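You operate a simulated robot arm through the tools that you are given. There is no shell and no other tool. Be economical: measure what you need, move in short steps, check, and stop when the job is done.

The job below is to be done with a simulated two-armed robot. You get a single attempt, and the scene is never put back.

## Task
Rinse the mud off the potatoes in the colander.
Fine: swing the spout over, run cold till they are clean, tap off, then carry the colander by both handles to the draining rack.

The check looks at the end state, three seconds after you hand in, the way a careful person would. Anything else that was tipped, shoved, dropped, spilled or broken makes it a failure.

## Robot
Two 7-joint arms with two-finger parallel grippers on one trunk, on a base that drives. Base frame: it is fixed to the floor where the robot stands at the start and does not move with it; the origin is under the middle of the robot, x ahead of it, y to its left, z up. Lengths are in mm, angles in rad, forces in N, time in s.
The left shoulder is at the start at [70, 134, 1248], the right one opposite. With the tool pointing down near the work surface each hand reaches from about 100 to 620 mm from the robot's upright axis, wherever it stands, measured 20 degrees to its own side. Places, roughly: basin with the green line [700, -400, 900]; cold tap lever [900, -300, 1000]; draining rack [600, 300, 1000]. Payload 1.57 kg a hand.
The tool frame of a hand sits at the grasp point between the pads (the TCP): z along the fingers, y along the line on which they close. The tips reach 30 mm beyond it. The gripper opens to 80 mm. The fingers are 17 mm wide and 12 mm thick; the gripper's body (40 by 82 mm) begins 80 mm behind the TCP.
Orientation is told as [roll, pitch, yaw] about the base's x, y, z axes, in that order, counted from this pose: with the fingers straight down and closing along the base's y, the tool's x points along the base's -x, its y along +y and its z along -z.

## Interface
- The arms move only by the tool apply_moves. It takes "left_targets", "right_targets" or both (then of equal length, played together; a hand with none holds still); each is one flat list of numbers, 7 for each row, row after row: the turn, a rotation vector about the tool's x, y, z in rad, then the shift along the tool's x, y, z in mm, then the finger opening in mm, from 0 to 80. In form: [wx, wy, wz, tx, ty, tz, hand, wx, wy, wz, tx, ty, tz, hand, ...]. A call has 1 to 10 rows; each row shifts and turns the commanded pose from where the row before left it, along the tool's axes as they then stand. Each row takes 0.2 s and may step no farther than 50 mm and 0.15 rad from the row before; otherwise, or with a gripper value out of range, the whole call is refused. A pose out of reach is approached as far as the arm can. The call stops where the force on the tool passes 40 N (or 10 N more than at its start, if that is more) or the arm is blocked; 0.2 s more then pass. Each finger travels about 153 mm/s and halts on what it meets, pressing with about 21 N; the grip force reading is that of the motor and also rises with nothing between the fingers. The clock runs only during rows and for 0.2 s after the last one: add rows that do not move to give the fingers time. The reply holds the time, the measured pose of the TCP, the force on the tool along the base axes, the opening and the grip force, in the units named above and with some noise, with the torque about the TCP (base axes, N m) and any sound that the robot's microphone picked up.
- Cameras (640 x 400 px; columns grow to the right, rows downward): "scene" is now at [135.2, -16.3, 1476.4]; the picture's right is [-0.18, -0.98, 0.00], its down [-0.57, 0.10, -0.82] and it looks along [0.80, -0.15, -0.58] (base axes); focal length 214 px, centre (320, 200). "left" rides on the left gripper at [72, 7, -122] in its tool frame; the picture's right is [-0.09, 1.00, 0.00], its down [-0.84, -0.08, -0.54] and it looks along [-0.54, -0.05, 0.84] (tool axes); focal length 238 px, centre (320, 200). "right" rides on the right gripper at [72, -7, -122] in its tool frame; the picture's right is [0.09, 1.00, 0.00], its down [-0.84, 0.08, -0.54] and it looks along [-0.54, 0.05, 0.84] (tool axes); focal length 238 px, centre (320, 200). There is no depth. A picture from a camera that has moved, and an enlarged one, comes with that camera's place and axes in the base frame and with its lens.
- capture(camera): a new picture of that camera. No time passes.
- move_column(by): slides the trunk up (or, below 0, down) by that many mm; the arms and the scene camera ride with it, the base frame stays. It gives what a move gives, with no picture.
- drive_base(legs): drives the robot by 1 to 6 legs, each [ahead, left, turn to the left] in mm, mm and rad, along the robot's own axes; the way and the turn of a leg run together, so that a leg with both is an arc; at most 1500 mm and 3.142 rad a leg. The arms and the cameras ride along, it lands a little off, and it stops where it bumps. It gives what a move gives.
- aim_head(pan, tilt): turns the head with the scene camera to pan (to the left, within 1.501 rad either way) and tilt (down, from -0.506 to 1.204), counted from straight ahead of the robot. It gives what a move gives.
- close_up(camera, box): a new picture of the part [left, top, right, bottom] of that camera's present view, enlarged. No time passes.
- job_done(): hands the job in; it is judged then, once.

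Work in short steps. Places have to be worked out from the pictures, the camera data and where the tool is seen: move nearer, look again, correct. Check each grasp and each placing, and mend what went wrong. You have 120 turns and 100 pictures in all, those below and enlarged ones among them. Open the grippers and draw the arms clear of the work before you hand the job in, unless the task says otherwise; then end with one line.

The tools are called after "Emit:" as name(argument=value, ...) on one line, values as JSON. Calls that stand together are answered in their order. apply_moves: Moves the arms, as the interface text tells. Its arguments: {"type":"object","properties":{"left_targets":{"type":"array","items":{"type":"number"}},"right_targets":{"type":"array","items":{"type":"number"}}},"required":[]} The other tools are called the same way: move_column (by) slides the trunk up or down; drive_base (legs) drives the base; aim_head (pan, tilt) turns the head that bears the scene camera; capture (camera) takes a picture; close_up (camera, box) takes an enlarged picture of a part of a camera's view; job_done () hands the job in.

At the start:

```text
time_s: 0.0
left_tcp_pos: [376.1, 101.1, 1390.6]
left_tool_rot: [-0.002, 0.0, 0.002]
left_ft_force: [-0.1, -0.1, 0.3]
left_torque: [-0.02, -0.01, 0.0]
left_opening: 79.9
left_grip_force: 0.0
right_tcp_pos: [435.8, -252.7, 1358.9]
right_tool_rot: [0.0, 0.0, -0.001]
right_ft_force: [-0.6, 0.2, 0.3]
right_torque: [0.02, -0.01, 0.0]
right_opening: 80.0
right_grip_force: 0.0
trunk travel left (down, up): [-821.0, 119.0]
robot x, y, heading: [0.9, 0.6, 0.001]
head pan, tilt: [-0.183, 0.613]
```

scene: 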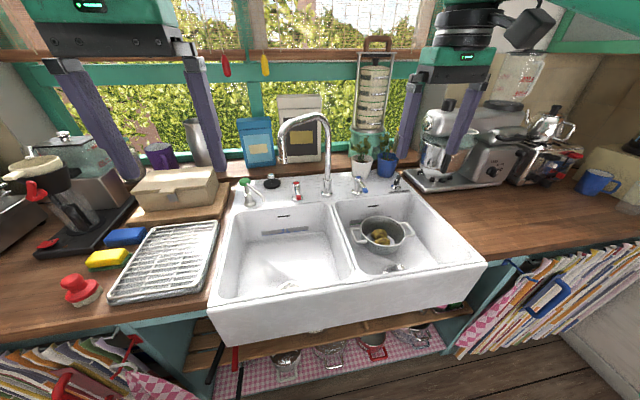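
right: 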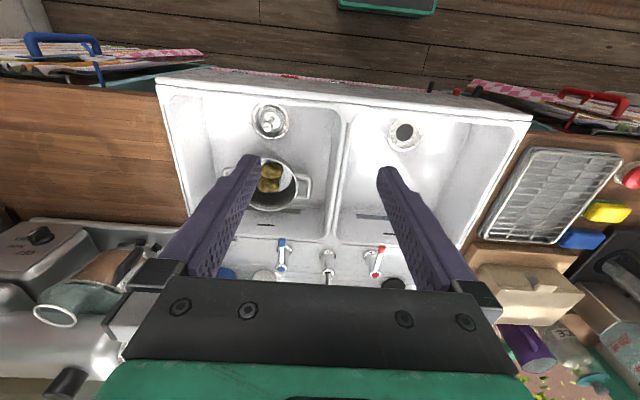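
left: 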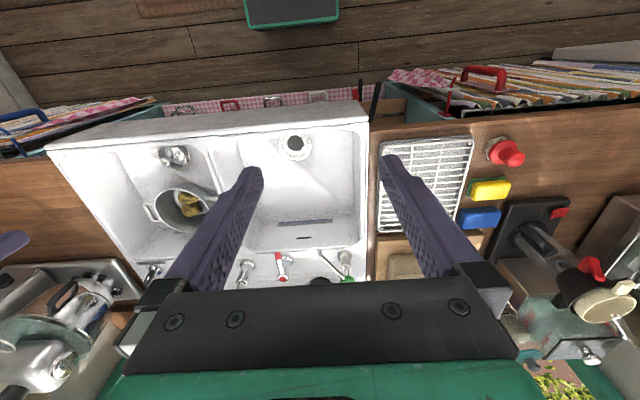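

The scene shows a double sink with the colander in the right basin and the blue (cold) lever right of the spout. I'll take enlarged views of the taps and the colander.

Emit:
close_up(camera="scene", box=[330, 160, 490, 300])

Emit:
close_up(camera="scene", box=[220, 100, 420, 225])

Emit:
close_up(camera="right", box=[200, 90, 420, 290])

Emit:
close_up(camera="scene", box=[60, 160, 260, 310])

```text
2.86 times, centred on (410, 230) of scene
camera zoom: at [135.2, -16.3, 1476.4], right [-0.18, -0.98, 0.0], down [-0.57, 0.1, -0.82], along [0.8, -0.15, -0.58], focal length 613 px, centre (63, 114)
```

zoom: 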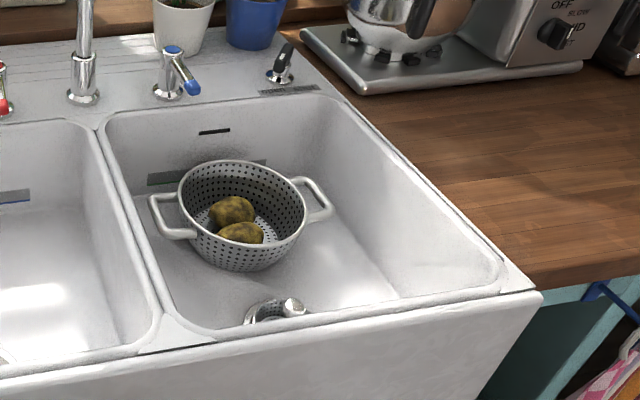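

```text
3.20 times, centred on (320, 162) of scene
camera zoom: at [135.2, -16.3, 1476.4], right [-0.18, -0.98, 0.0], down [-0.57, 0.1, -0.82], along [0.8, -0.15, -0.58], focal length 686 px, centre (320, 320)
```

zoom: 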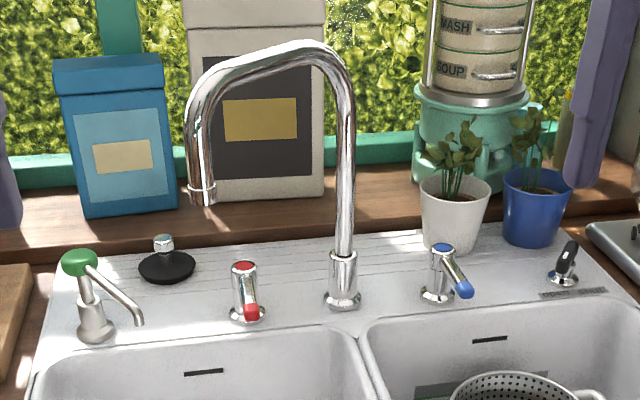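

```text
2.00 times, centred on (310, 190) of right
camera zoom: at [365.8, -261.3, 1480.6], right [-0.09, 1.0, 0.0], down [0.84, 0.08, 0.54], along [0.54, 0.05, -0.84], focal length 477 px, centre (340, 220)
```

zoom: 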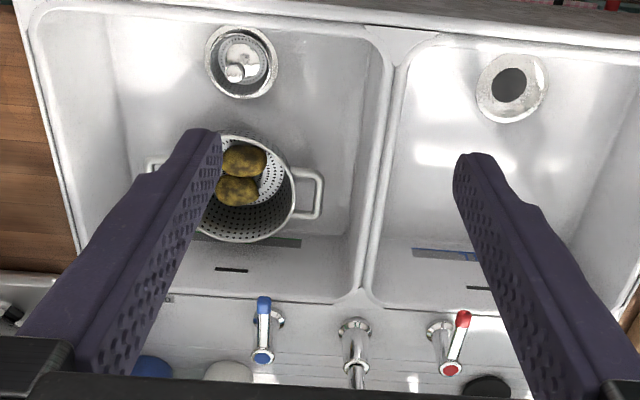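

```text
2.67 times, centred on (160, 235) of scene
camera zoom: at [135.2, -16.3, 1476.4], right [-0.18, -0.98, 0.0], down [-0.57, 0.1, -0.82], along [0.8, -0.15, -0.58], focal length 572 px, centre (747, 107)
```

zoom: 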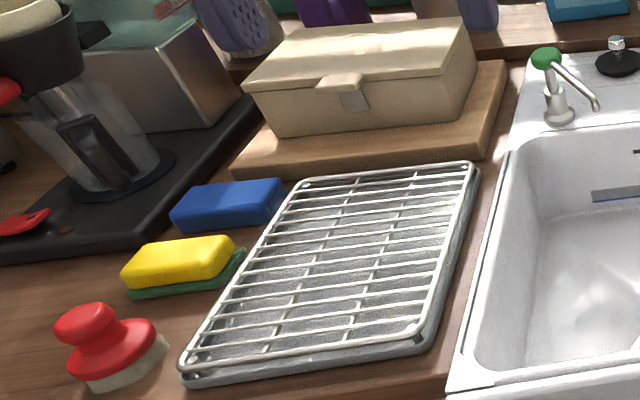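

The right-hand drain has something in it, and there is a black lever with a label behind it. I'll look closer at those before running any water.

Emit:
close_up(camera="scene", box=[380, 160, 430, 200])

Emit:
close_up(camera="right", box=[240, 90, 300, 150])

Emit:
close_up(camera="left", box=[120, 130, 240, 290])

```text
10.00 times, centred on (405, 180) of scene
camera zoom: at [135.2, -16.3, 1476.4], right [-0.18, -0.98, 0.0], down [-0.57, 0.1, -0.82], along [0.8, -0.15, -0.58], focal length 2145 px, centre (-530, 400)
```

zoom: 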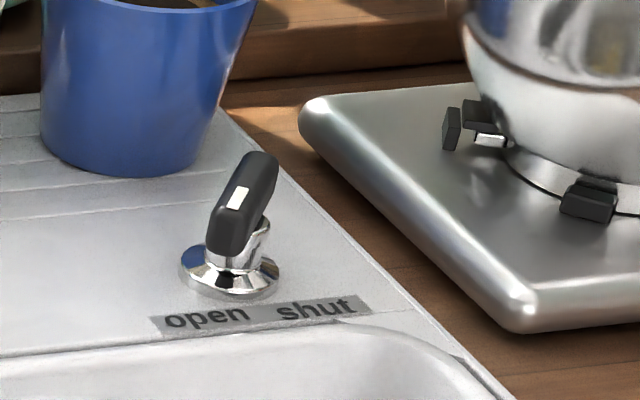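

```text
6.67 times, centred on (270, 120) of right
camera zoom: at [365.8, -261.3, 1480.6], right [-0.09, 1.0, 0.0], down [0.84, 0.08, 0.54], along [0.54, 0.05, -0.84], focal length 1589 px, centre (653, 733)
```

zoom: 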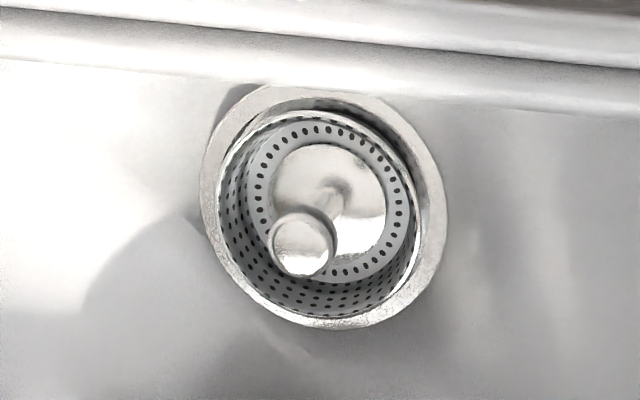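

```text
2.50 times, centred on (180, 210) of left
camera zoom: at [304.7, 107.7, 1512.4], right [0.09, 1.0, 0.0], down [0.84, -0.08, 0.54], along [0.54, -0.05, -0.84], focal length 596 px, centre (670, 175)
```

zoom: 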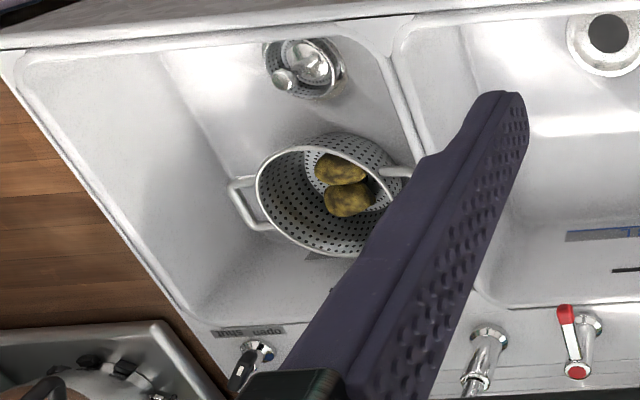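

The right basin has a waste lever marked open/shut, with a strainer in the drain. I make the spout base about (884,-188,963), the blue lever tip (803,-321,1014), and the colander about (734,-402) with its rim near z 842. I'll look down to see how much room the base has in front of it.

Emit:
aim_head(pan=-0.2, tilt=1.2)

Emit:
capture(camera="scene")

```text
time_s: 1.0
left_tcp_pos: [376.7, 101.5, 1391.2]
left_tool_rot: [-0.002, -0.001, 0.002]
left_ft_force: [0.3, -0.3, -0.1]
left_torque: [0.02, -0.04, -0.02]
left_opening: 80.2
left_grip_force: 0.1
right_tcp_pos: [436.0, -253.6, 1358.3]
right_tool_rot: [0.001, 0.0, -0.001]
right_ft_force: [0.6, 0.1, 0.1]
right_torque: [-0.03, -0.02, -0.05]
right_opening: 80.1
right_grip_force: 0.0
trunk travel left (down, up): [-821.0, 119.0]
robot x, y, heading: [1.9, -2.0, 0.002]
head pan, tilt: [-0.201, 1.201]
```

```text
89 pictures are left
camera scene: at [103.5, -11.4, 1433.0], right [-0.2, -0.98, 0.0], down [-0.91, 0.19, -0.36], along [0.36, -0.07, -0.93], focal length 214 px, centre (320, 200)
```

scene: 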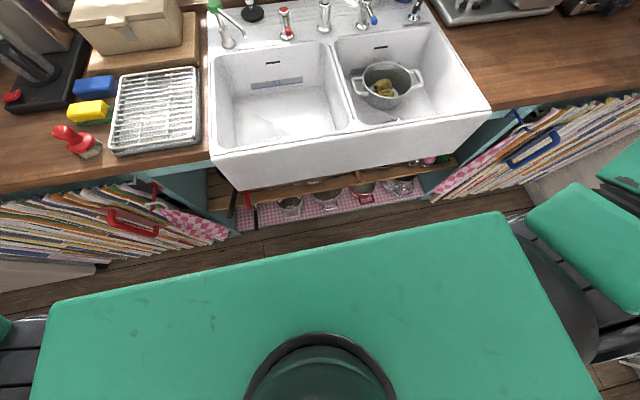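

The body leaves little view of the floor, but hands and torso are well clear of everything. I'll drive right, then ahead in moderate legs.

Emit:
drive_base(legs=[[0, -250, 0], [100, 0, 0]])

Emit:
aim_head(pan=0.0, tilt=0.75)

Emit:
capture(camera="scene")

```text
time_s: 3.6
left_tcp_pos: [469.2, -147.4, 1394.5]
left_tool_rot: [-0.002, -0.009, 0.002]
left_ft_force: [-1.4, -0.5, 0.8]
left_torque: [-0.01, -0.05, 0.0]
left_opening: 80.0
left_grip_force: 0.0
right_tcp_pos: [529.3, -502.9, 1360.5]
right_tool_rot: [0.0, -0.005, 0.002]
right_ft_force: [0.0, -0.1, 0.3]
right_torque: [0.0, -0.02, -0.02]
right_opening: 80.2
right_grip_force: 0.1
trunk travel left (down, up): [-821.0, 119.0]
robot x, y, heading: [100.6, -251.7, 0.001]
head pan, tilt: [-0.201, 1.201]
```

```text
time_s: 4.5
left_tcp_pos: [477.0, -149.3, 1391.5]
left_tool_rot: [0.0, -0.001, 0.001]
left_ft_force: [0.3, 0.2, -0.2]
left_torque: [0.01, 0.04, 0.01]
left_opening: 80.2
left_grip_force: 0.1
right_tcp_pos: [538.5, -503.5, 1357.3]
right_tool_rot: [0.0, 0.003, 0.002]
right_ft_force: [0.8, 0.3, -0.2]
right_torque: [-0.01, 0.02, -0.02]
right_opening: 80.2
right_grip_force: 0.1
trunk travel left (down, up): [-821.0, 119.0]
robot x, y, heading: [98.1, -251.6, -0.003]
head pan, tilt: [0.0, 0.75]
```

```text
88 pictures are left
camera scene: at [233.3, -250.6, 1464.3], right [0.0, -1.0, 0.0], down [-0.68, 0.0, -0.73], along [0.73, 0.0, -0.68], focal length 214 px, centre (320, 200)
```

scene: 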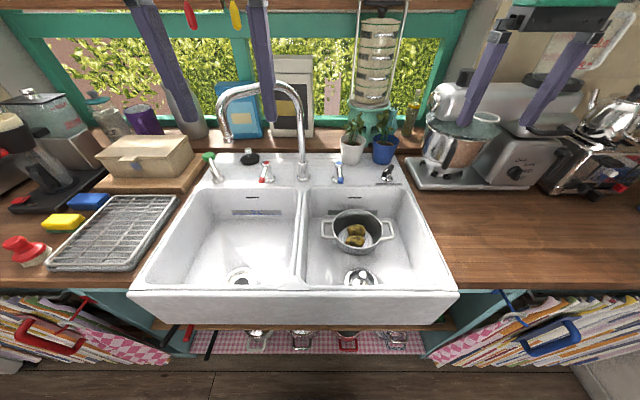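

The spout outlet works out at about (717,-16,1210) and its arm at z≈1315, with roughly 240 mm reach, so swung over it will end above the colander. I'll drive nearer to bring it within reach.

Emit:
drive_base(legs=[[60, 0, 0], [50, 0, 0]])

Emit:
aim_head(pan=0.1, tilt=0.5)

Emit:
capture(camera="scene")

Emit:
capture(camera="left")

```text
time_s: 6.0
left_tcp_pos: [572.6, -150.0, 1395.5]
left_tool_rot: [0.0, -0.011, 0.003]
left_ft_force: [-0.9, 0.0, 0.3]
left_torque: [0.01, -0.16, 0.04]
left_opening: 80.0
left_grip_force: 0.0
right_tcp_pos: [633.9, -501.8, 1363.3]
right_tool_rot: [0.0, -0.012, 0.0]
right_ft_force: [-1.6, -0.2, 0.2]
right_torque: [-0.02, -0.13, 0.0]
right_opening: 80.1
right_grip_force: 0.0
trunk travel left (down, up): [-821.0, 119.0]
robot x, y, heading: [206.7, -250.5, 0.001]
head pan, tilt: [0.0, 0.75]
```

```text
time_s: 6.7
left_tcp_pos: [582.4, -149.4, 1392.0]
left_tool_rot: [-0.001, -0.006, 0.002]
left_ft_force: [0.4, 0.0, -0.6]
left_torque: [0.0, -0.02, 0.01]
left_opening: 80.0
left_grip_force: 0.0
right_tcp_pos: [643.6, -500.8, 1360.6]
right_tool_rot: [0.0, -0.003, 0.001]
right_ft_force: [0.1, -0.1, -0.1]
right_torque: [-0.02, -0.02, 0.02]
right_opening: 80.0
right_grip_force: 0.0
trunk travel left (down, up): [-821.0, 119.0]
robot x, y, heading: [206.6, -248.6, 0.003]
head pan, tilt: [0.099, 0.499]
```

```text
87 pictures are left
camera scene: at [345.4, -241.2, 1486.9], right [0.1, -0.99, 0.0], down [-0.48, -0.05, -0.88], along [0.87, 0.09, -0.48], focal length 214 px, centre (320, 200)
```

scene: 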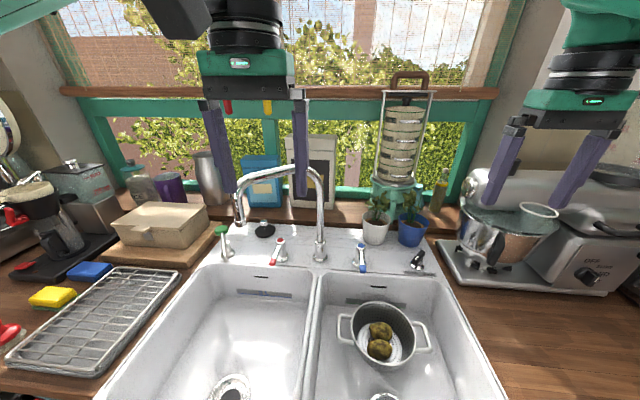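

```text
86 pictures are left
camera left: at [510.0, -142.2, 1513.7], right [0.09, 1.0, 0.0], down [0.83, -0.08, 0.55], along [0.54, -0.05, -0.84], focal length 238 px, centre (320, 200)
```

left: 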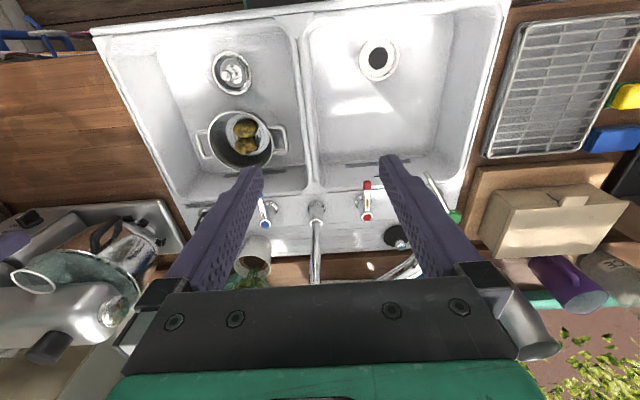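

The left wrist camera confirms the spout arm at about (758,-59,1315). I'll bring the left hand above it with the fingers turned across the pipe.

Emit:
apply_moves(left_targets=[0, 0, 0, -44, 22.5, 0, 80, 0, 0, 0, -44, 22.5, 0, 80, 0, 0, 0, -44, 22.5, 0, 80, 0, 0, 0, -44, 22.5, 0, 80, 0, 0, 0.15, 0, 0, 0, 80, 0, 0, 0.15, 0, 0, 0, 80, 0, 0, 0.15, 0, 0, 0, 80, 0, 0, 0.15, 0, 0, 0, 80])

Emit:
capture(camera="left")

Emit:
capture(camera="scene")

```text
time_s: 8.5
left_tcp_pos: [687.5, -91.7, 1381.0]
left_tool_rot: [0.0, -0.004, -0.601]
left_ft_force: [0.0, -0.5, 0.0]
left_torque: [-0.02, 0.0, -0.01]
left_opening: 80.1
left_grip_force: 0.1
left hand out of reach, approached as far as the arm can: row 3, 4
right_tcp_pos: [646.5, -501.8, 1359.1]
right_tool_rot: [0.001, -0.001, 0.003]
right_ft_force: [-0.3, -1.0, 0.0]
right_torque: [0.01, 0.01, 0.0]
right_opening: 79.7
right_grip_force: 0.1
trunk travel left (down, up): [-821.0, 119.0]
robot x, y, heading: [208.0, -249.5, -0.003]
head pan, tilt: [0.099, 0.499]
```

```text
85 pictures are left
camera left: at [631.3, -46.6, 1501.8], right [0.64, 0.77, 0.0], down [0.65, -0.54, 0.54], along [0.42, -0.35, -0.84], focal length 238 px, centre (320, 200)
```

left: 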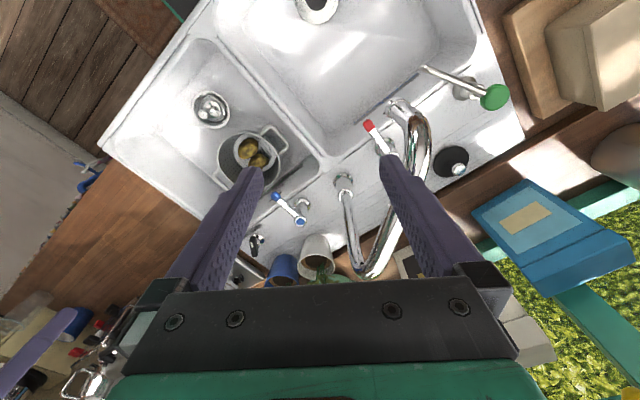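

```text
84 pictures are left
camera scene: at [348.7, -240.8, 1486.6], right [0.1, -0.99, 0.0], down [-0.48, -0.05, -0.88], along [0.87, 0.09, -0.48], focal length 214 px, centre (320, 200)
```

scene: 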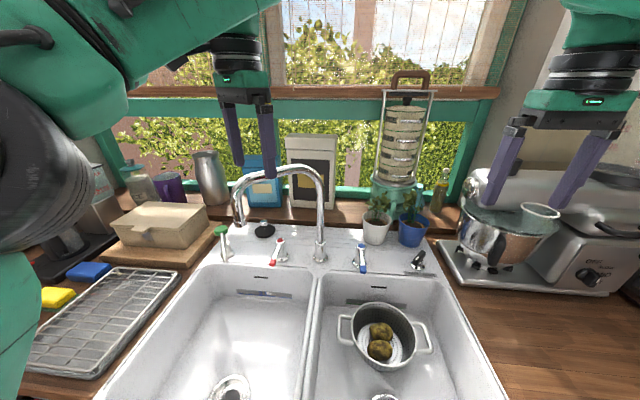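

Out of reach at this height, so I'll raise the trunk to bring the shoulder nearer the spout's height.

Emit:
move_column(by=115)

Emit:
drive_base(legs=[[50, 0, 0]])

```text
time_s: 10.0
left_tcp_pos: [686.9, -93.3, 1495.0]
left_tool_rot: [0.001, -0.003, -0.599]
left_ft_force: [0.2, -0.6, -1.1]
left_torque: [-0.02, -0.01, -0.01]
left_opening: 80.3
left_grip_force: 0.1
right_tcp_pos: [646.9, -502.6, 1474.4]
right_tool_rot: [0.002, -0.003, 0.002]
right_ft_force: [0.3, 0.2, -0.1]
right_torque: [0.02, 0.02, 0.0]
right_opening: 80.0
right_grip_force: 0.2
trunk travel left (down, up): [-936.0, 4.0]
robot x, y, heading: [207.2, -251.9, -0.003]
head pan, tilt: [0.099, 0.499]
```

```text
time_s: 10.9
left_tcp_pos: [723.9, -93.6, 1500.2]
left_tool_rot: [0.004, -0.01, -0.598]
left_ft_force: [-1.6, 0.5, -0.2]
left_torque: [0.02, -0.1, 0.01]
left_opening: 80.1
left_grip_force: 0.1
right_tcp_pos: [683.0, -502.6, 1478.6]
right_tool_rot: [0.0, -0.013, 0.001]
right_ft_force: [-2.4, -0.1, 0.9]
right_torque: [0.02, -0.11, 0.02]
right_opening: 79.9
right_grip_force: 0.1
trunk travel left (down, up): [-936.0, 4.0]
robot x, y, heading: [258.9, -251.4, -0.001]
head pan, tilt: [0.099, 0.499]
```

Now I'll shift the left hand over the pipe and lower it to just above.

Emit:
apply_moves(left_targets=[0, 0, 0, 2, 20, 40, 80, 0, 0, 0, 2, 20, 40, 80, 0, 0, 0, 0, 0, 25, 80, 0, 0, 0, 0, 0, 0, 80])

Emit:
capture(camera="left")

Emit:
capture(camera="scene")

```text
time_s: 11.9
left_tcp_pos: [758.1, -59.1, 1389.8]
left_tool_rot: [0.002, -0.001, -0.598]
left_ft_force: [-0.5, 0.7, -0.7]
left_torque: [0.02, 0.0, 0.01]
left_opening: 80.1
left_grip_force: 0.1
right_tcp_pos: [696.4, -505.4, 1473.7]
right_tool_rot: [0.001, -0.003, 0.001]
right_ft_force: [0.2, -0.3, -0.4]
right_torque: [0.02, 0.0, -0.02]
right_opening: 80.0
right_grip_force: 0.0
trunk travel left (down, up): [-936.0, 4.0]
robot x, y, heading: [255.0, -247.4, 0.0]
head pan, tilt: [0.099, 0.499]
```

```text
83 pictures are left
camera left: at [701.7, -13.6, 1511.9], right [0.64, 0.77, 0.0], down [0.65, -0.54, 0.54], along [0.42, -0.35, -0.84], focal length 238 px, centre (320, 200)
```

left: 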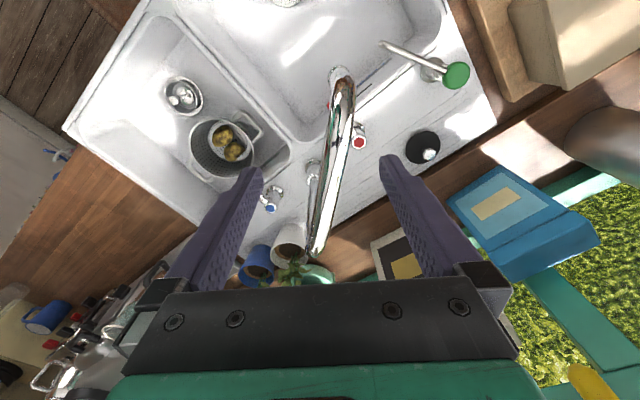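

```text
82 pictures are left
camera scene: at [399.5, -243.2, 1601.5], right [0.1, -0.99, 0.0], down [-0.48, -0.05, -0.88], along [0.87, 0.09, -0.48], focal length 214 px, centre (320, 200)
```

scene: 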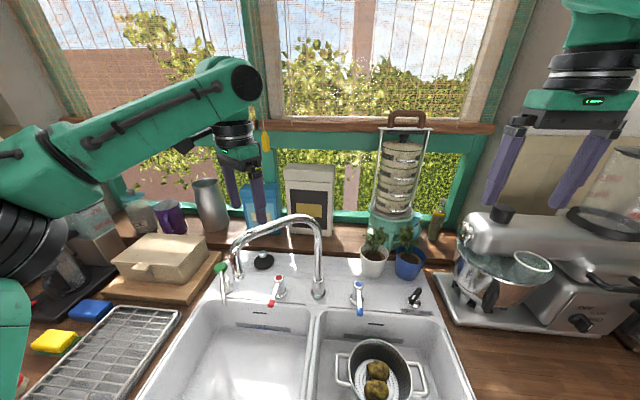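

The pipe lies between the open fingers. I'll lower the hand to straddle it.

Emit:
apply_moves(left_targets=[0, 0, 0, 0, 8, 25, 80, 0, 0, 0, 0, 0, 25, 80, 0, 0, 0, 0, 0, 20, 80])

Emit:
capture(camera="left")

```text
time_s: 12.7
left_tcp_pos: [762.3, -52.1, 1320.4]
left_tool_rot: [0.001, -0.003, -0.598]
left_ft_force: [0.0, 0.4, -0.6]
left_torque: [0.01, 0.02, -0.02]
left_opening: 79.9
left_grip_force: 0.1
right_tcp_pos: [696.1, -503.8, 1474.3]
right_tool_rot: [0.0, -0.004, 0.0]
right_ft_force: [-0.1, -0.6, -0.5]
right_torque: [-0.01, 0.02, 0.01]
right_opening: 79.9
right_grip_force: 0.1
trunk travel left (down, up): [-936.0, 4.0]
robot x, y, heading: [259.3, -252.5, 0.001]
head pan, tilt: [0.099, 0.499]
```

```text
81 pictures are left
camera left: at [706.1, -6.0, 1441.7], right [0.64, 0.77, 0.0], down [0.65, -0.53, 0.55], along [0.42, -0.35, -0.84], focal length 238 px, centre (320, 200)
```

left: 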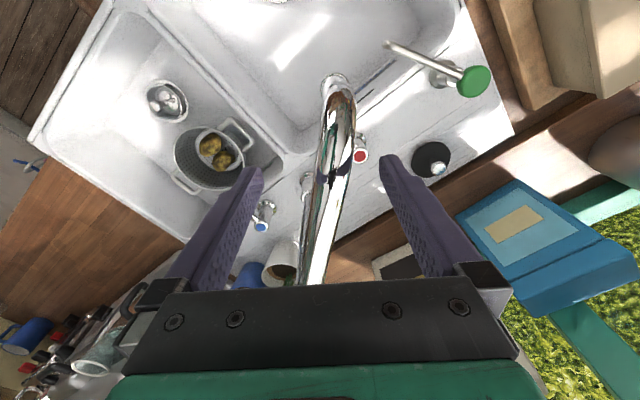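

The pipe is well straddled. I'll swing it along its arc, first half now.

Emit:
apply_moves(left_targets=[0, 0, -0.09, 4.3, -24.9, 0, 60, 0, 0, -0.09, 3.1, -25.1, 0, 60, 0, 0, -0.09, 1.9, -25.2, 0, 60, 0, 0, -0.09, 0.7, -25.3, 0, 60, 0, 0, -0.09, -0.5, -25.3, 0, 60, 0, 0, -0.09, -1.8, -25.2, 0, 60])

Emit:
capture(camera="left")

```text
time_s: 14.1
left_tcp_pos: [700.3, -189.0, 1321.5]
left_tool_rot: [0.0, -0.006, -0.06]
left_ft_force: [0.5, 0.3, 0.4]
left_torque: [0.01, 0.0, 0.0]
left_opening: 60.0
left_grip_force: 0.0
right_tcp_pos: [697.3, -504.3, 1474.4]
right_tool_rot: [0.002, -0.001, 0.0]
right_ft_force: [0.4, 0.3, 0.1]
right_torque: [0.03, -0.01, -0.03]
right_opening: 79.8
right_grip_force: 0.1
trunk travel left (down, up): [-936.0, 4.0]
robot x, y, heading: [257.5, -250.5, 0.001]
head pan, tilt: [0.099, 0.499]
```

```text
80 pictures are left
camera left: at [628.3, -177.7, 1442.3], right [0.15, 0.99, 0.0], down [0.83, -0.13, 0.54], along [0.54, -0.08, -0.84], focal length 238 px, centre (320, 200)
```

left: 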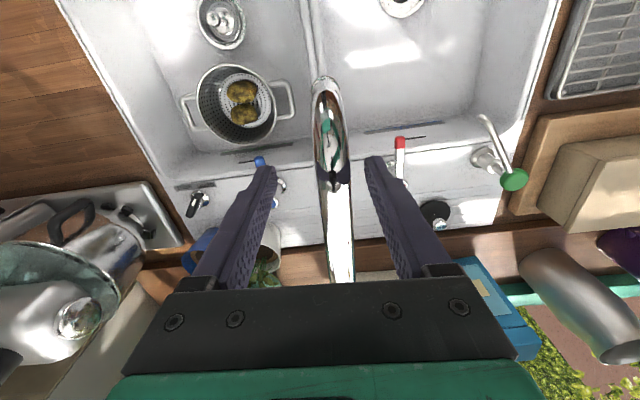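

The spout follows smoothly, so I'll continue the arc to the colander.

Emit:
apply_moves(left_targets=[0, 0, -0.09, -3.0, -25.1, 0, 60, 0, 0, -0.09, -4.2, -24.9, 0, 60, 0, 0, -0.09, -5.4, -24.7, 0, 60, 0, 0, -0.09, -6.6, -24.4, 0, 60, 0, 0, -0.09, -7.8, -24.1, 0, 60, 0, 0, -0.09, -8.9, -23.7, 0, 60, 0, 0, -0.09, -10.1, -23.2, 0, 60])

Emit:
capture(camera="left")

Emit:
capture(camera="right")

Emit:
capture(camera="scene")

```text
time_s: 15.7
left_tcp_pos: [769.8, -334.9, 1321.0]
left_tool_rot: [-0.001, -0.007, 0.539]
left_ft_force: [-0.4, 0.5, -0.3]
left_torque: [0.03, -0.03, 0.0]
left_opening: 60.0
left_grip_force: 0.1
left hand out of reach, approached as far as the arm can: row 7
right_tcp_pos: [694.4, -506.4, 1474.2]
right_tool_rot: [0.004, -0.004, 0.001]
right_ft_force: [-0.6, -0.5, -0.8]
right_torque: [0.0, 0.0, 0.01]
right_opening: 80.1
right_grip_force: 0.1
trunk travel left (down, up): [-936.0, 4.0]
robot x, y, heading: [258.0, -250.2, 0.002]
head pan, tilt: [0.099, 0.499]
```

```text
79 pictures are left
camera left: at [704.6, -367.3, 1442.5], right [-0.43, 0.9, 0.0], down [0.75, 0.36, 0.55], along [0.49, 0.24, -0.84], focal length 238 px, centre (320, 200)
```

left: 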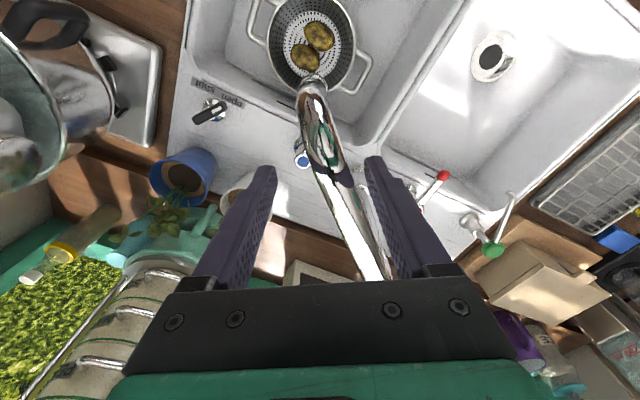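

```text
78 pictures are left
camera right: at [623.5, -515.3, 1595.9], right [-0.09, 1.0, 0.0], down [0.84, 0.08, 0.54], along [0.54, 0.05, -0.84], focal length 238 px, centre (320, 200)
```

right: 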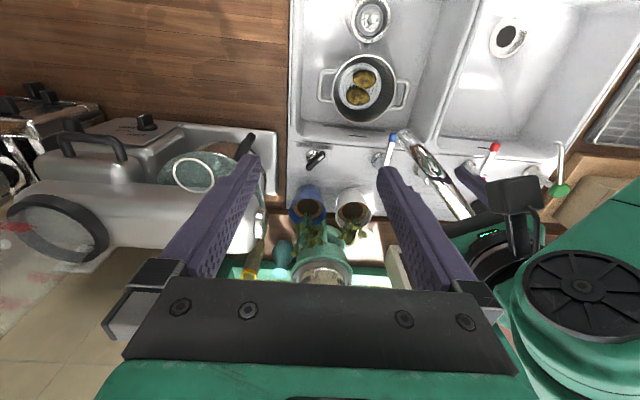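

```text
77 pictures are left
camera scene: at [397.5, -245.1, 1601.7], right [0.1, -1.0, 0.0], down [-0.48, -0.05, -0.88], along [0.87, 0.09, -0.48], focal length 214 px, centre (320, 200)
```

scene: 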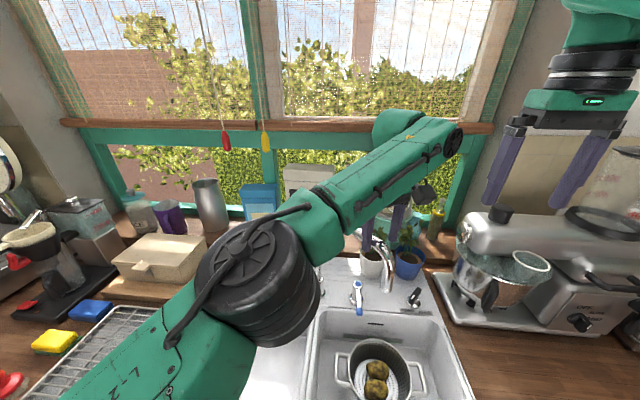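

The outlet is now about (735,-361) over the colander, whose centre I make about (705,-382). I'll check the waste lever's state up close from here.

Emit:
close_up(camera="left", box=[180, 70, 270, 140])

Emit:
close_up(camera="right", box=[280, 120, 420, 190])

Emit:
close_up(camera="right", box=[310, 0, 430, 120])

```text
5.71 times, centred on (225, 105) of left
camera zoom: at [704.6, -367.3, 1442.5], right [-0.43, 0.9, 0.0], down [0.75, 0.36, 0.55], along [0.49, 0.24, -0.84], focal length 1362 px, centre (863, 743)
```

zoom: 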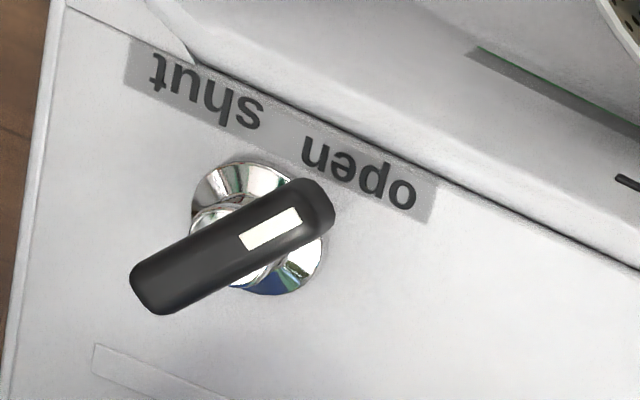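

```text
4.57 times, centred on (350, 155) of right
camera zoom: at [623.5, -515.3, 1595.9], right [-0.09, 1.0, 0.0], down [0.84, 0.08, 0.54], along [0.54, 0.05, -0.84], focal length 1090 px, centre (183, 406)
```

zoom: 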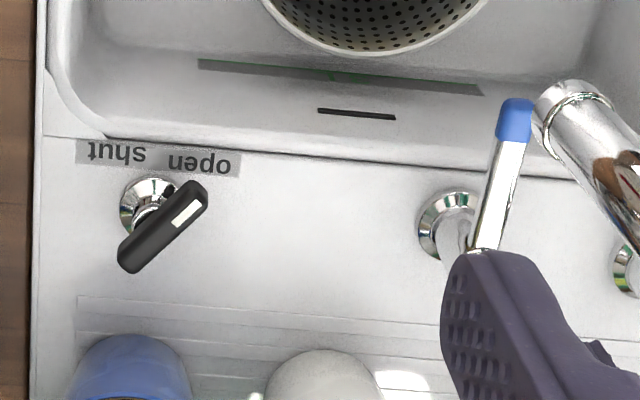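

```text
3.33 times, centred on (370, 60) of right
camera zoom: at [623.5, -515.3, 1595.9], right [-0.09, 1.0, 0.0], down [0.84, 0.08, 0.54], along [0.54, 0.05, -0.84], focal length 794 px, centre (153, 667)
```

zoom: 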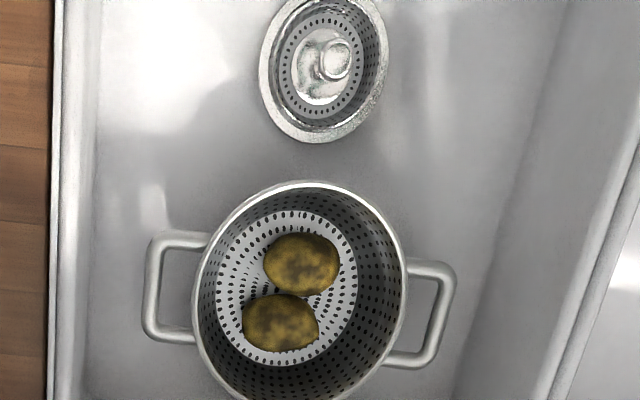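

The marked end of the waste lever points to "open", so the drain is clear. I'll lift the left hand off the spout and draw it back.

Emit:
apply_moves(left_targets=[0, 0, 0, 5, 0, -35, 80, 0, 0, 0, 10, 0, -40, 80, 0, 0, 0, 30, 10, -30, 80, 0, 0, 0.13, 45, 10, 0, 80, 0, 0, 0.13, 45, 10, 0, 80, 0, 0, 0.13, 45, 10, 0, 80, 0, 0, 0.13, 45, 10, 0, 80])

Emit:
capture(camera="scene")

```text
time_s: 17.3
left_tcp_pos: [525.6, -370.7, 1418.0]
left_tool_rot: [-0.002, -0.005, 0.051]
left_ft_force: [0.3, 0.1, -0.1]
left_torque: [0.01, -0.02, 0.01]
left_opening: 80.1
left_grip_force: 0.0
left hand out of reach, approached as far as the arm can: row 1, 2
right_tcp_pos: [693.6, -502.6, 1476.0]
right_tool_rot: [0.0, -0.002, 0.0]
right_ft_force: [-1.0, 0.2, 0.0]
right_torque: [-0.01, -0.02, -0.02]
right_opening: 79.8
right_grip_force: 0.2
trunk travel left (down, up): [-936.0, 4.0]
robot x, y, heading: [255.7, -248.8, -0.004]
head pan, tilt: [0.099, 0.499]
```

```text
73 pictures are left
camera scene: at [396.1, -240.3, 1601.8], right [0.1, -0.99, 0.0], down [-0.48, -0.05, -0.88], along [0.87, 0.09, -0.48], focal length 214 px, centre (320, 200)
```

scene: 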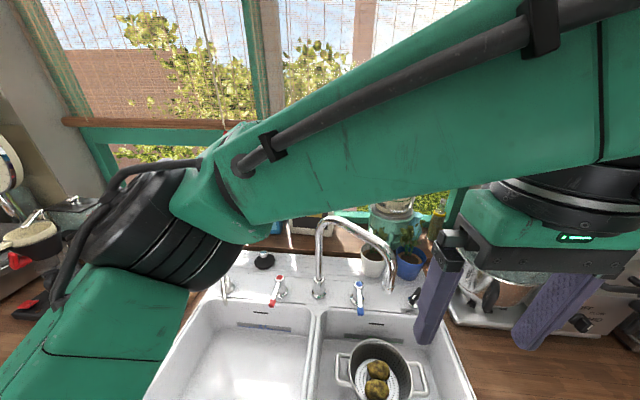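

I'll move the left hand left while pitching its fingers forward for working the lever, and lower the trunk.

Emit:
apply_moves(left_targets=[0, -0.15, 0, 0, 35, 0, 80, 0, -0.15, 0, 0, 35, 0, 80, 0, -0.15, 0, 0, 35, 0, 80, 0, -0.15, 0, 0, 35, 0, 80, 0, -0.15, 0, 0, 35, 0, 80, 0, -0.15, 0, 0, 35, 0, 80, 0, -0.15, 0, 0, 0, 0, 80])

Emit:
move_column(by=-250)

Emit:
capture(camera="scene")

```text
time_s: 18.4
left_tcp_pos: [533.4, -219.7, 1385.3]
left_tool_rot: [0.127, -0.538, 0.058]
left_ft_force: [0.1, -0.2, -0.7]
left_torque: [0.0, -0.02, -0.03]
left_opening: 79.8
left_grip_force: 0.0
left hand out of reach, approached as far as the arm can: row 5
right_tcp_pos: [694.4, -501.2, 1477.3]
right_tool_rot: [0.001, -0.003, 0.001]
right_ft_force: [-0.3, 0.4, 0.7]
right_torque: [-0.01, -0.06, 0.03]
right_opening: 79.8
right_grip_force: 0.0
trunk travel left (down, up): [-936.0, 4.0]
robot x, y, heading: [263.3, -248.3, -0.003]
head pan, tilt: [0.099, 0.499]
stopped in row 5 (left hand): the arm was blocked; the commanded pose is now the measured one
```

```text
time_s: 20.9
left_tcp_pos: [534.4, -220.8, 1135.8]
left_tool_rot: [0.129, -0.537, 0.057]
left_ft_force: [1.3, -0.9, 0.3]
left_torque: [-0.03, -0.02, 0.0]
left_opening: 80.0
left_grip_force: 0.0
right_tcp_pos: [694.7, -502.1, 1224.1]
right_tool_rot: [-0.001, -0.003, -0.001]
right_ft_force: [0.4, 0.4, -0.5]
right_torque: [0.01, 0.01, 0.0]
right_opening: 80.0
right_grip_force: 0.1
trunk travel left (down, up): [-686.0, 254.0]
robot x, y, heading: [260.1, -250.4, -0.003]
head pan, tilt: [0.099, 0.499]
```

```text
72 pictures are left
camera scene: at [398.2, -241.3, 1351.6], right [0.1, -0.99, 0.0], down [-0.48, -0.05, -0.88], along [0.87, 0.09, -0.48], focal length 214 px, centre (320, 200)
```

scene: 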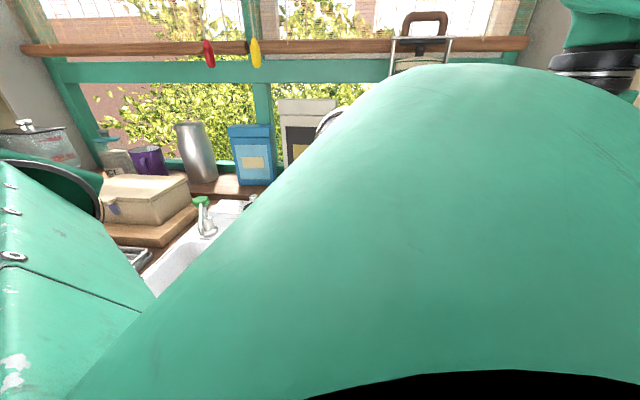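

The forearm sits in front of the head; the arm is folded too tightly. I'll extend the hand forward before pitching further.

Emit:
apply_moves(left_targets=[0, 0, 0, -35, 15, 21, 80, 0, 0, 0, -35, 15, 21, 80, 0, -0.12, 0, -20, 0, 10, 80, 0, -0.12, 0, 0, 0, 0, 80])

Emit:
capture(camera="scene")

Emit:
capture(camera="left")

Emit:
capture(camera="right")

```text
time_s: 21.9
left_tcp_pos: [633.3, -179.8, 1139.3]
left_tool_rot: [0.156, -0.776, 0.015]
left_ft_force: [0.3, 0.6, 0.2]
left_torque: [0.03, 0.0, 0.0]
left_opening: 79.9
left_grip_force: 0.1
right_tcp_pos: [694.6, -502.6, 1225.3]
right_tool_rot: [0.0, -0.004, 0.0]
right_ft_force: [0.5, 0.2, -0.4]
right_torque: [-0.01, 0.03, 0.03]
right_opening: 80.1
right_grip_force: 0.1
trunk travel left (down, up): [-686.0, 254.0]
robot x, y, heading: [261.9, -251.3, -0.004]
head pan, tilt: [0.099, 0.499]
```

```text
71 pictures are left
camera scene: at [397.7, -241.0, 1351.7], right [0.1, -0.99, 0.0], down [-0.48, -0.05, -0.88], along [0.87, 0.09, -0.48], focal length 214 px, centre (320, 200)
```

scene: 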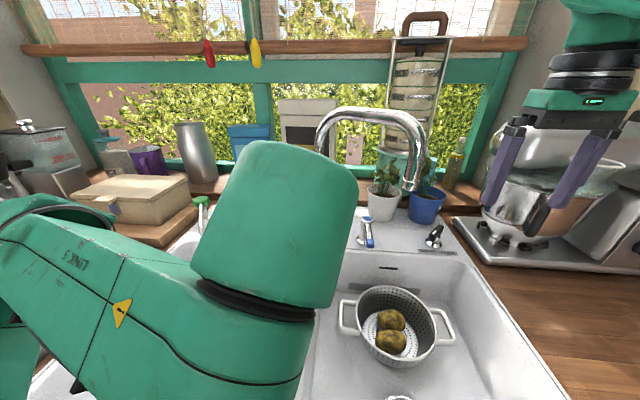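

```text
70 pictures are left
camera left: at [498.2, -193.6, 1175.5], right [-0.06, 0.98, 0.17], down [0.23, -0.16, 0.96], along [0.97, 0.09, -0.22], focal length 238 px, centre (320, 200)
```

left: 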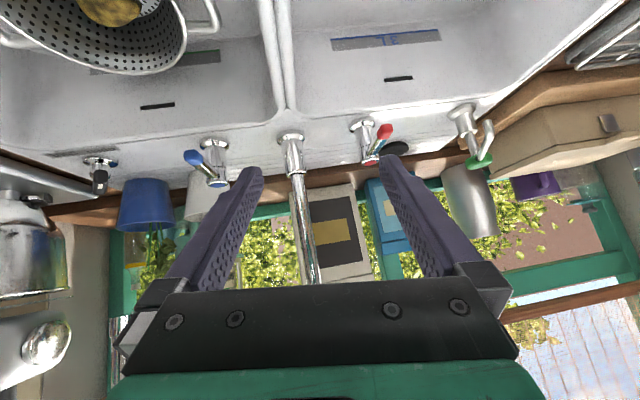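

```text
69 pictures are left
camera right: at [623.7, -511.1, 1346.7], right [-0.09, 1.0, 0.0], down [0.83, 0.08, 0.54], along [0.54, 0.05, -0.84], focal length 238 px, centre (320, 200)
```

right: 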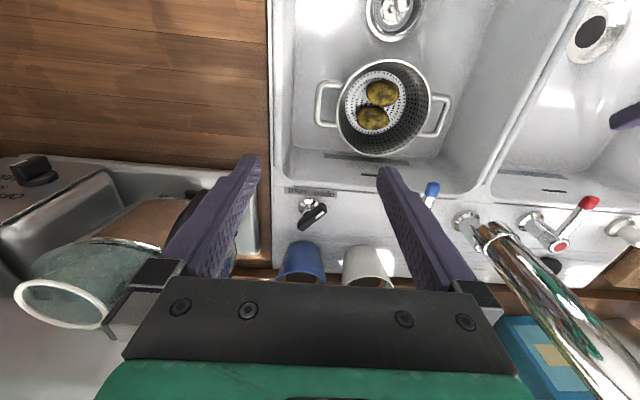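

The lever spans from its cap near (885,-325,1028) to its tip near (792,-320,1026). I'll yaw the left hand so it approaches from the left, clear of where the water will fall.

Emit:
apply_moves(left_targets=[0.084, 0, 0.086, 0, 0, 0, 80, 0.084, 0, 0.086, 0, 0, 0, 80, 0.084, 0, 0.086, 0, 0, 0, 80, 0.084, 0, 0.086, 0, 0, 0, 80, 0, -0.14, 0, 0, 0, 0, 80])

Emit:
capture(camera="left")

```text
time_s: 23.1
left_tcp_pos: [633.0, -209.3, 1144.2]
left_tool_rot: [0.137, -0.725, -0.453]
left_ft_force: [0.0, 0.7, 0.4]
left_torque: [0.0, 0.03, 0.03]
left_opening: 79.9
left_grip_force: 0.1
left hand out of reach, approached as far as the arm can: row 2, 3, 5
right_tcp_pos: [695.1, -501.7, 1224.4]
right_tool_rot: [0.001, -0.003, -0.001]
right_ft_force: [0.4, 0.1, 0.3]
right_torque: [0.03, 0.0, 0.0]
right_opening: 80.1
right_grip_force: 0.0
trunk travel left (down, up): [-686.0, 254.0]
robot x, y, heading: [260.1, -250.8, -0.002]
head pan, tilt: [0.099, 0.499]
```

```text
68 pictures are left
camera left: at [507.3, -159.1, 1186.4], right [0.41, 0.9, 0.16], down [0.18, -0.26, 0.95], along [0.89, -0.36, -0.27], focal length 238 px, centre (320, 200)
```

left: 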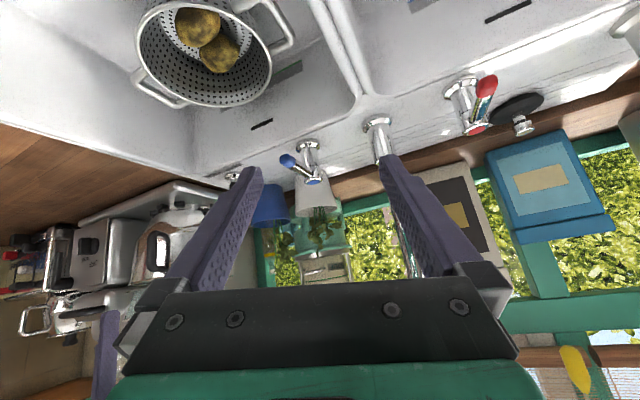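

The lever is in line with the hand. I'll advance about half way toward straddling the lever tip and look again.

Emit:
apply_moves(left_targets=[0, 0, 0, -24, -18, 36, 80, 0, 0, 0, -24, -18, 36, 80, 0, 0, 0, -20, -15, 36, 80])

Emit:
capture(camera="left")

Emit:
capture(camera="scene")

```text
time_s: 23.9
left_tcp_pos: [732.4, -297.2, 1102.4]
left_tool_rot: [0.137, -0.725, -0.452]
left_ft_force: [0.5, -0.5, -1.2]
left_torque: [-0.01, -0.02, -0.02]
left_opening: 80.0
left_grip_force: 0.1
right_tcp_pos: [696.3, -504.7, 1222.8]
right_tool_rot: [0.002, -0.001, 0.0]
right_ft_force: [0.6, -0.1, -0.2]
right_torque: [-0.01, -0.01, 0.02]
right_opening: 80.0
right_grip_force: 0.1
trunk travel left (down, up): [-686.0, 254.0]
robot x, y, heading: [258.0, -251.7, 0.001]
head pan, tilt: [0.099, 0.499]
```

```text
67 pictures are left
camera left: at [607.1, -247.9, 1145.6], right [0.41, 0.9, 0.16], down [0.18, -0.26, 0.95], along [0.89, -0.36, -0.27], focal length 238 px, centre (320, 200)
```

left: 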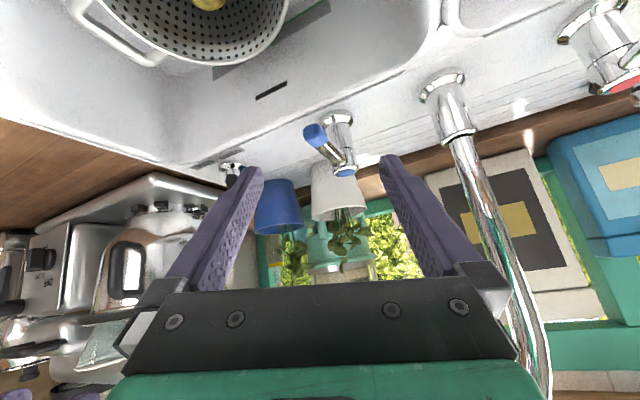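

```text
66 pictures are left
camera scene: at [399.3, -242.6, 1351.5], right [0.1, -0.99, 0.0], down [-0.48, -0.05, -0.88], along [0.87, 0.09, -0.48], focal length 214 px, centre (320, 200)
```

scene: 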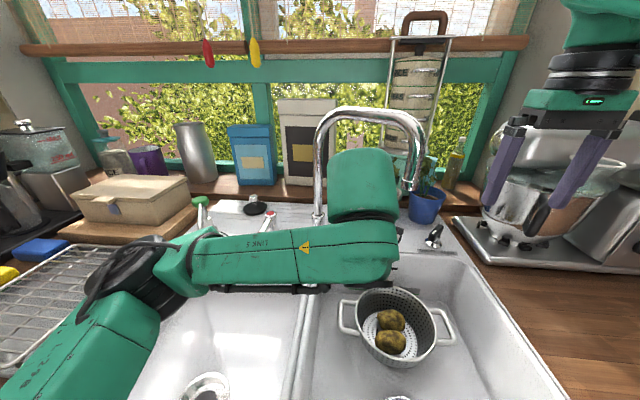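

The lever tip is centred between the fingers, about 108 mm ahead along the tool axis. I'll advance to straddle it.

Emit:
apply_moves(left_targets=[0, 0, 0, -3, -2, 36, 80, 0, 0, 0, -2, -2, 36, 80, 0, 0, 0, -2, -1, 33, 80])

Emit:
capture(camera="left")

Emit:
capture(camera="right")

```text
time_s: 24.7
left_tcp_pos: [802.0, -321.2, 1029.1]
left_tool_rot: [0.139, -0.725, -0.452]
left_ft_force: [-0.1, -0.5, 0.5]
left_torque: [0.01, 0.01, 0.0]
left_opening: 80.1
left_grip_force: 0.0
right_tcp_pos: [696.4, -503.2, 1223.9]
right_tool_rot: [-0.001, -0.002, 0.002]
right_ft_force: [-0.1, 0.6, -0.4]
right_torque: [0.01, -0.04, -0.02]
right_opening: 80.1
right_grip_force: 0.1
trunk travel left (down, up): [-686.0, 254.0]
robot x, y, heading: [260.1, -250.9, 0.001]
head pan, tilt: [0.099, 0.499]
```

```text
65 pictures are left
camera left: at [676.2, -270.8, 1072.2], right [0.41, 0.9, 0.16], down [0.18, -0.26, 0.95], along [0.89, -0.36, -0.27], focal length 238 px, centre (320, 200)
```

left: 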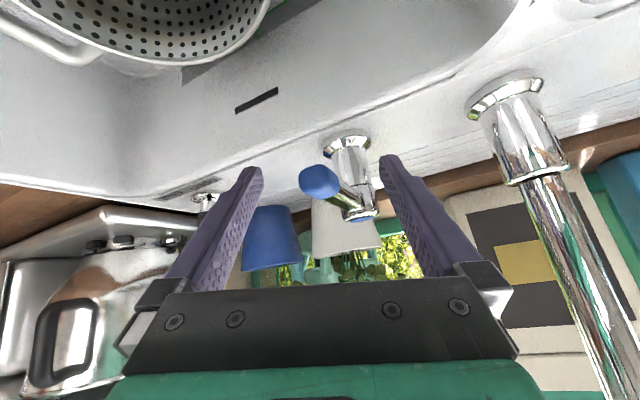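

```text
64 pictures are left
camera right: at [624.7, -511.6, 1346.3], right [-0.09, 1.0, 0.0], down [0.84, 0.08, 0.54], along [0.54, 0.05, -0.84], focal length 238 px, centre (320, 200)
```

right: 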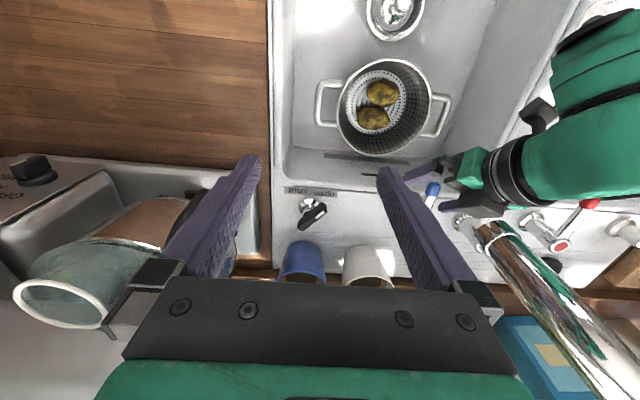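

The lever tip sits between the pads. I'll close partway around it without gripping hard.

Emit:
apply_moves(left_targets=[0, 0, 0, 0, 0, 12, 50, 0, 0, 0, 0, 0, 0, 28, 0, 0, 0, 0, 0, 0, 28])

Emit:
capture(camera="left")

```text
time_s: 25.5
left_tcp_pos: [808.5, -318.7, 1021.7]
left_tool_rot: [0.137, -0.723, -0.445]
left_ft_force: [-4.0, 9.7, -3.6]
left_torque: [0.54, -0.38, 1.86]
left_opening: 30.3
left_grip_force: 39.4
right_tcp_pos: [694.7, -500.6, 1224.7]
right_tool_rot: [-0.001, -0.003, 0.002]
right_ft_force: [0.4, 0.6, 0.2]
right_torque: [0.02, -0.01, 0.02]
right_opening: 80.2
right_grip_force: 0.0
trunk travel left (down, up): [-686.0, 254.0]
robot x, y, heading: [260.3, -248.1, 0.008]
head pan, tilt: [0.099, 0.499]
```

```text
63 pictures are left
camera left: at [683.7, -269.5, 1063.6], right [0.41, 0.9, 0.16], down [0.19, -0.26, 0.95], along [0.89, -0.36, -0.27], focal length 238 px, centre (320, 200)
```

left: 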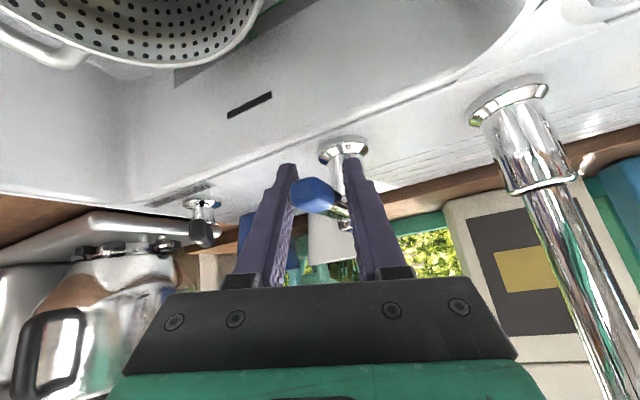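

The fingers already bear on the lever at an angle. I'll ease them slightly and try moving it to the right in small steps, watching force and sound.

Emit:
apply_moves(left_targets=[0, 0, 0, 0, 0, 0, 42, 0, 0, 0, -4, -12, 2, 42, 0, 0, 0, -4, -12, 2, 42])

Emit:
capture(camera="left")

```text
time_s: 26.3
left_tcp_pos: [809.0, -352.8, 1020.5]
left_tool_rot: [0.134, -0.725, -0.461]
left_ft_force: [0.5, -6.2, -0.7]
left_torque: [-0.04, 0.02, 0.01]
left_opening: 47.1
left_grip_force: 2.7
right_tcp_pos: [696.4, -506.5, 1222.9]
right_tool_rot: [0.003, -0.003, -0.001]
right_ft_force: [0.9, 0.0, 0.2]
right_torque: [0.01, -0.01, -0.01]
right_opening: 80.0
right_grip_force: 0.1
trunk travel left (down, up): [-686.0, 254.0]
robot x, y, heading: [261.0, -249.4, 0.003]
head pan, tilt: [0.099, 0.499]
```

```text
62 pictures are left
camera left: at [684.2, -303.4, 1063.7], right [0.42, 0.89, 0.16], down [0.18, -0.26, 0.95], along [0.89, -0.37, -0.27], focal length 238 px, centre (320, 200)
```

left: 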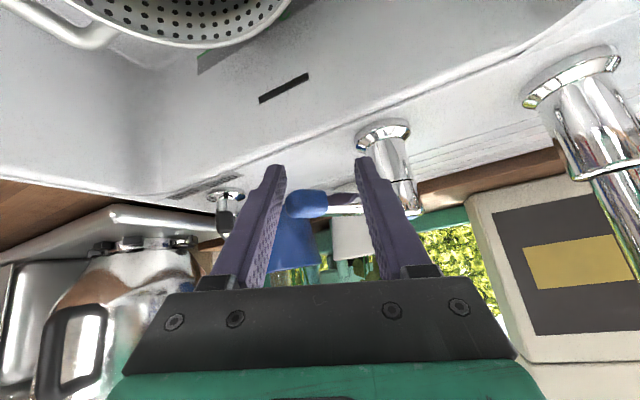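

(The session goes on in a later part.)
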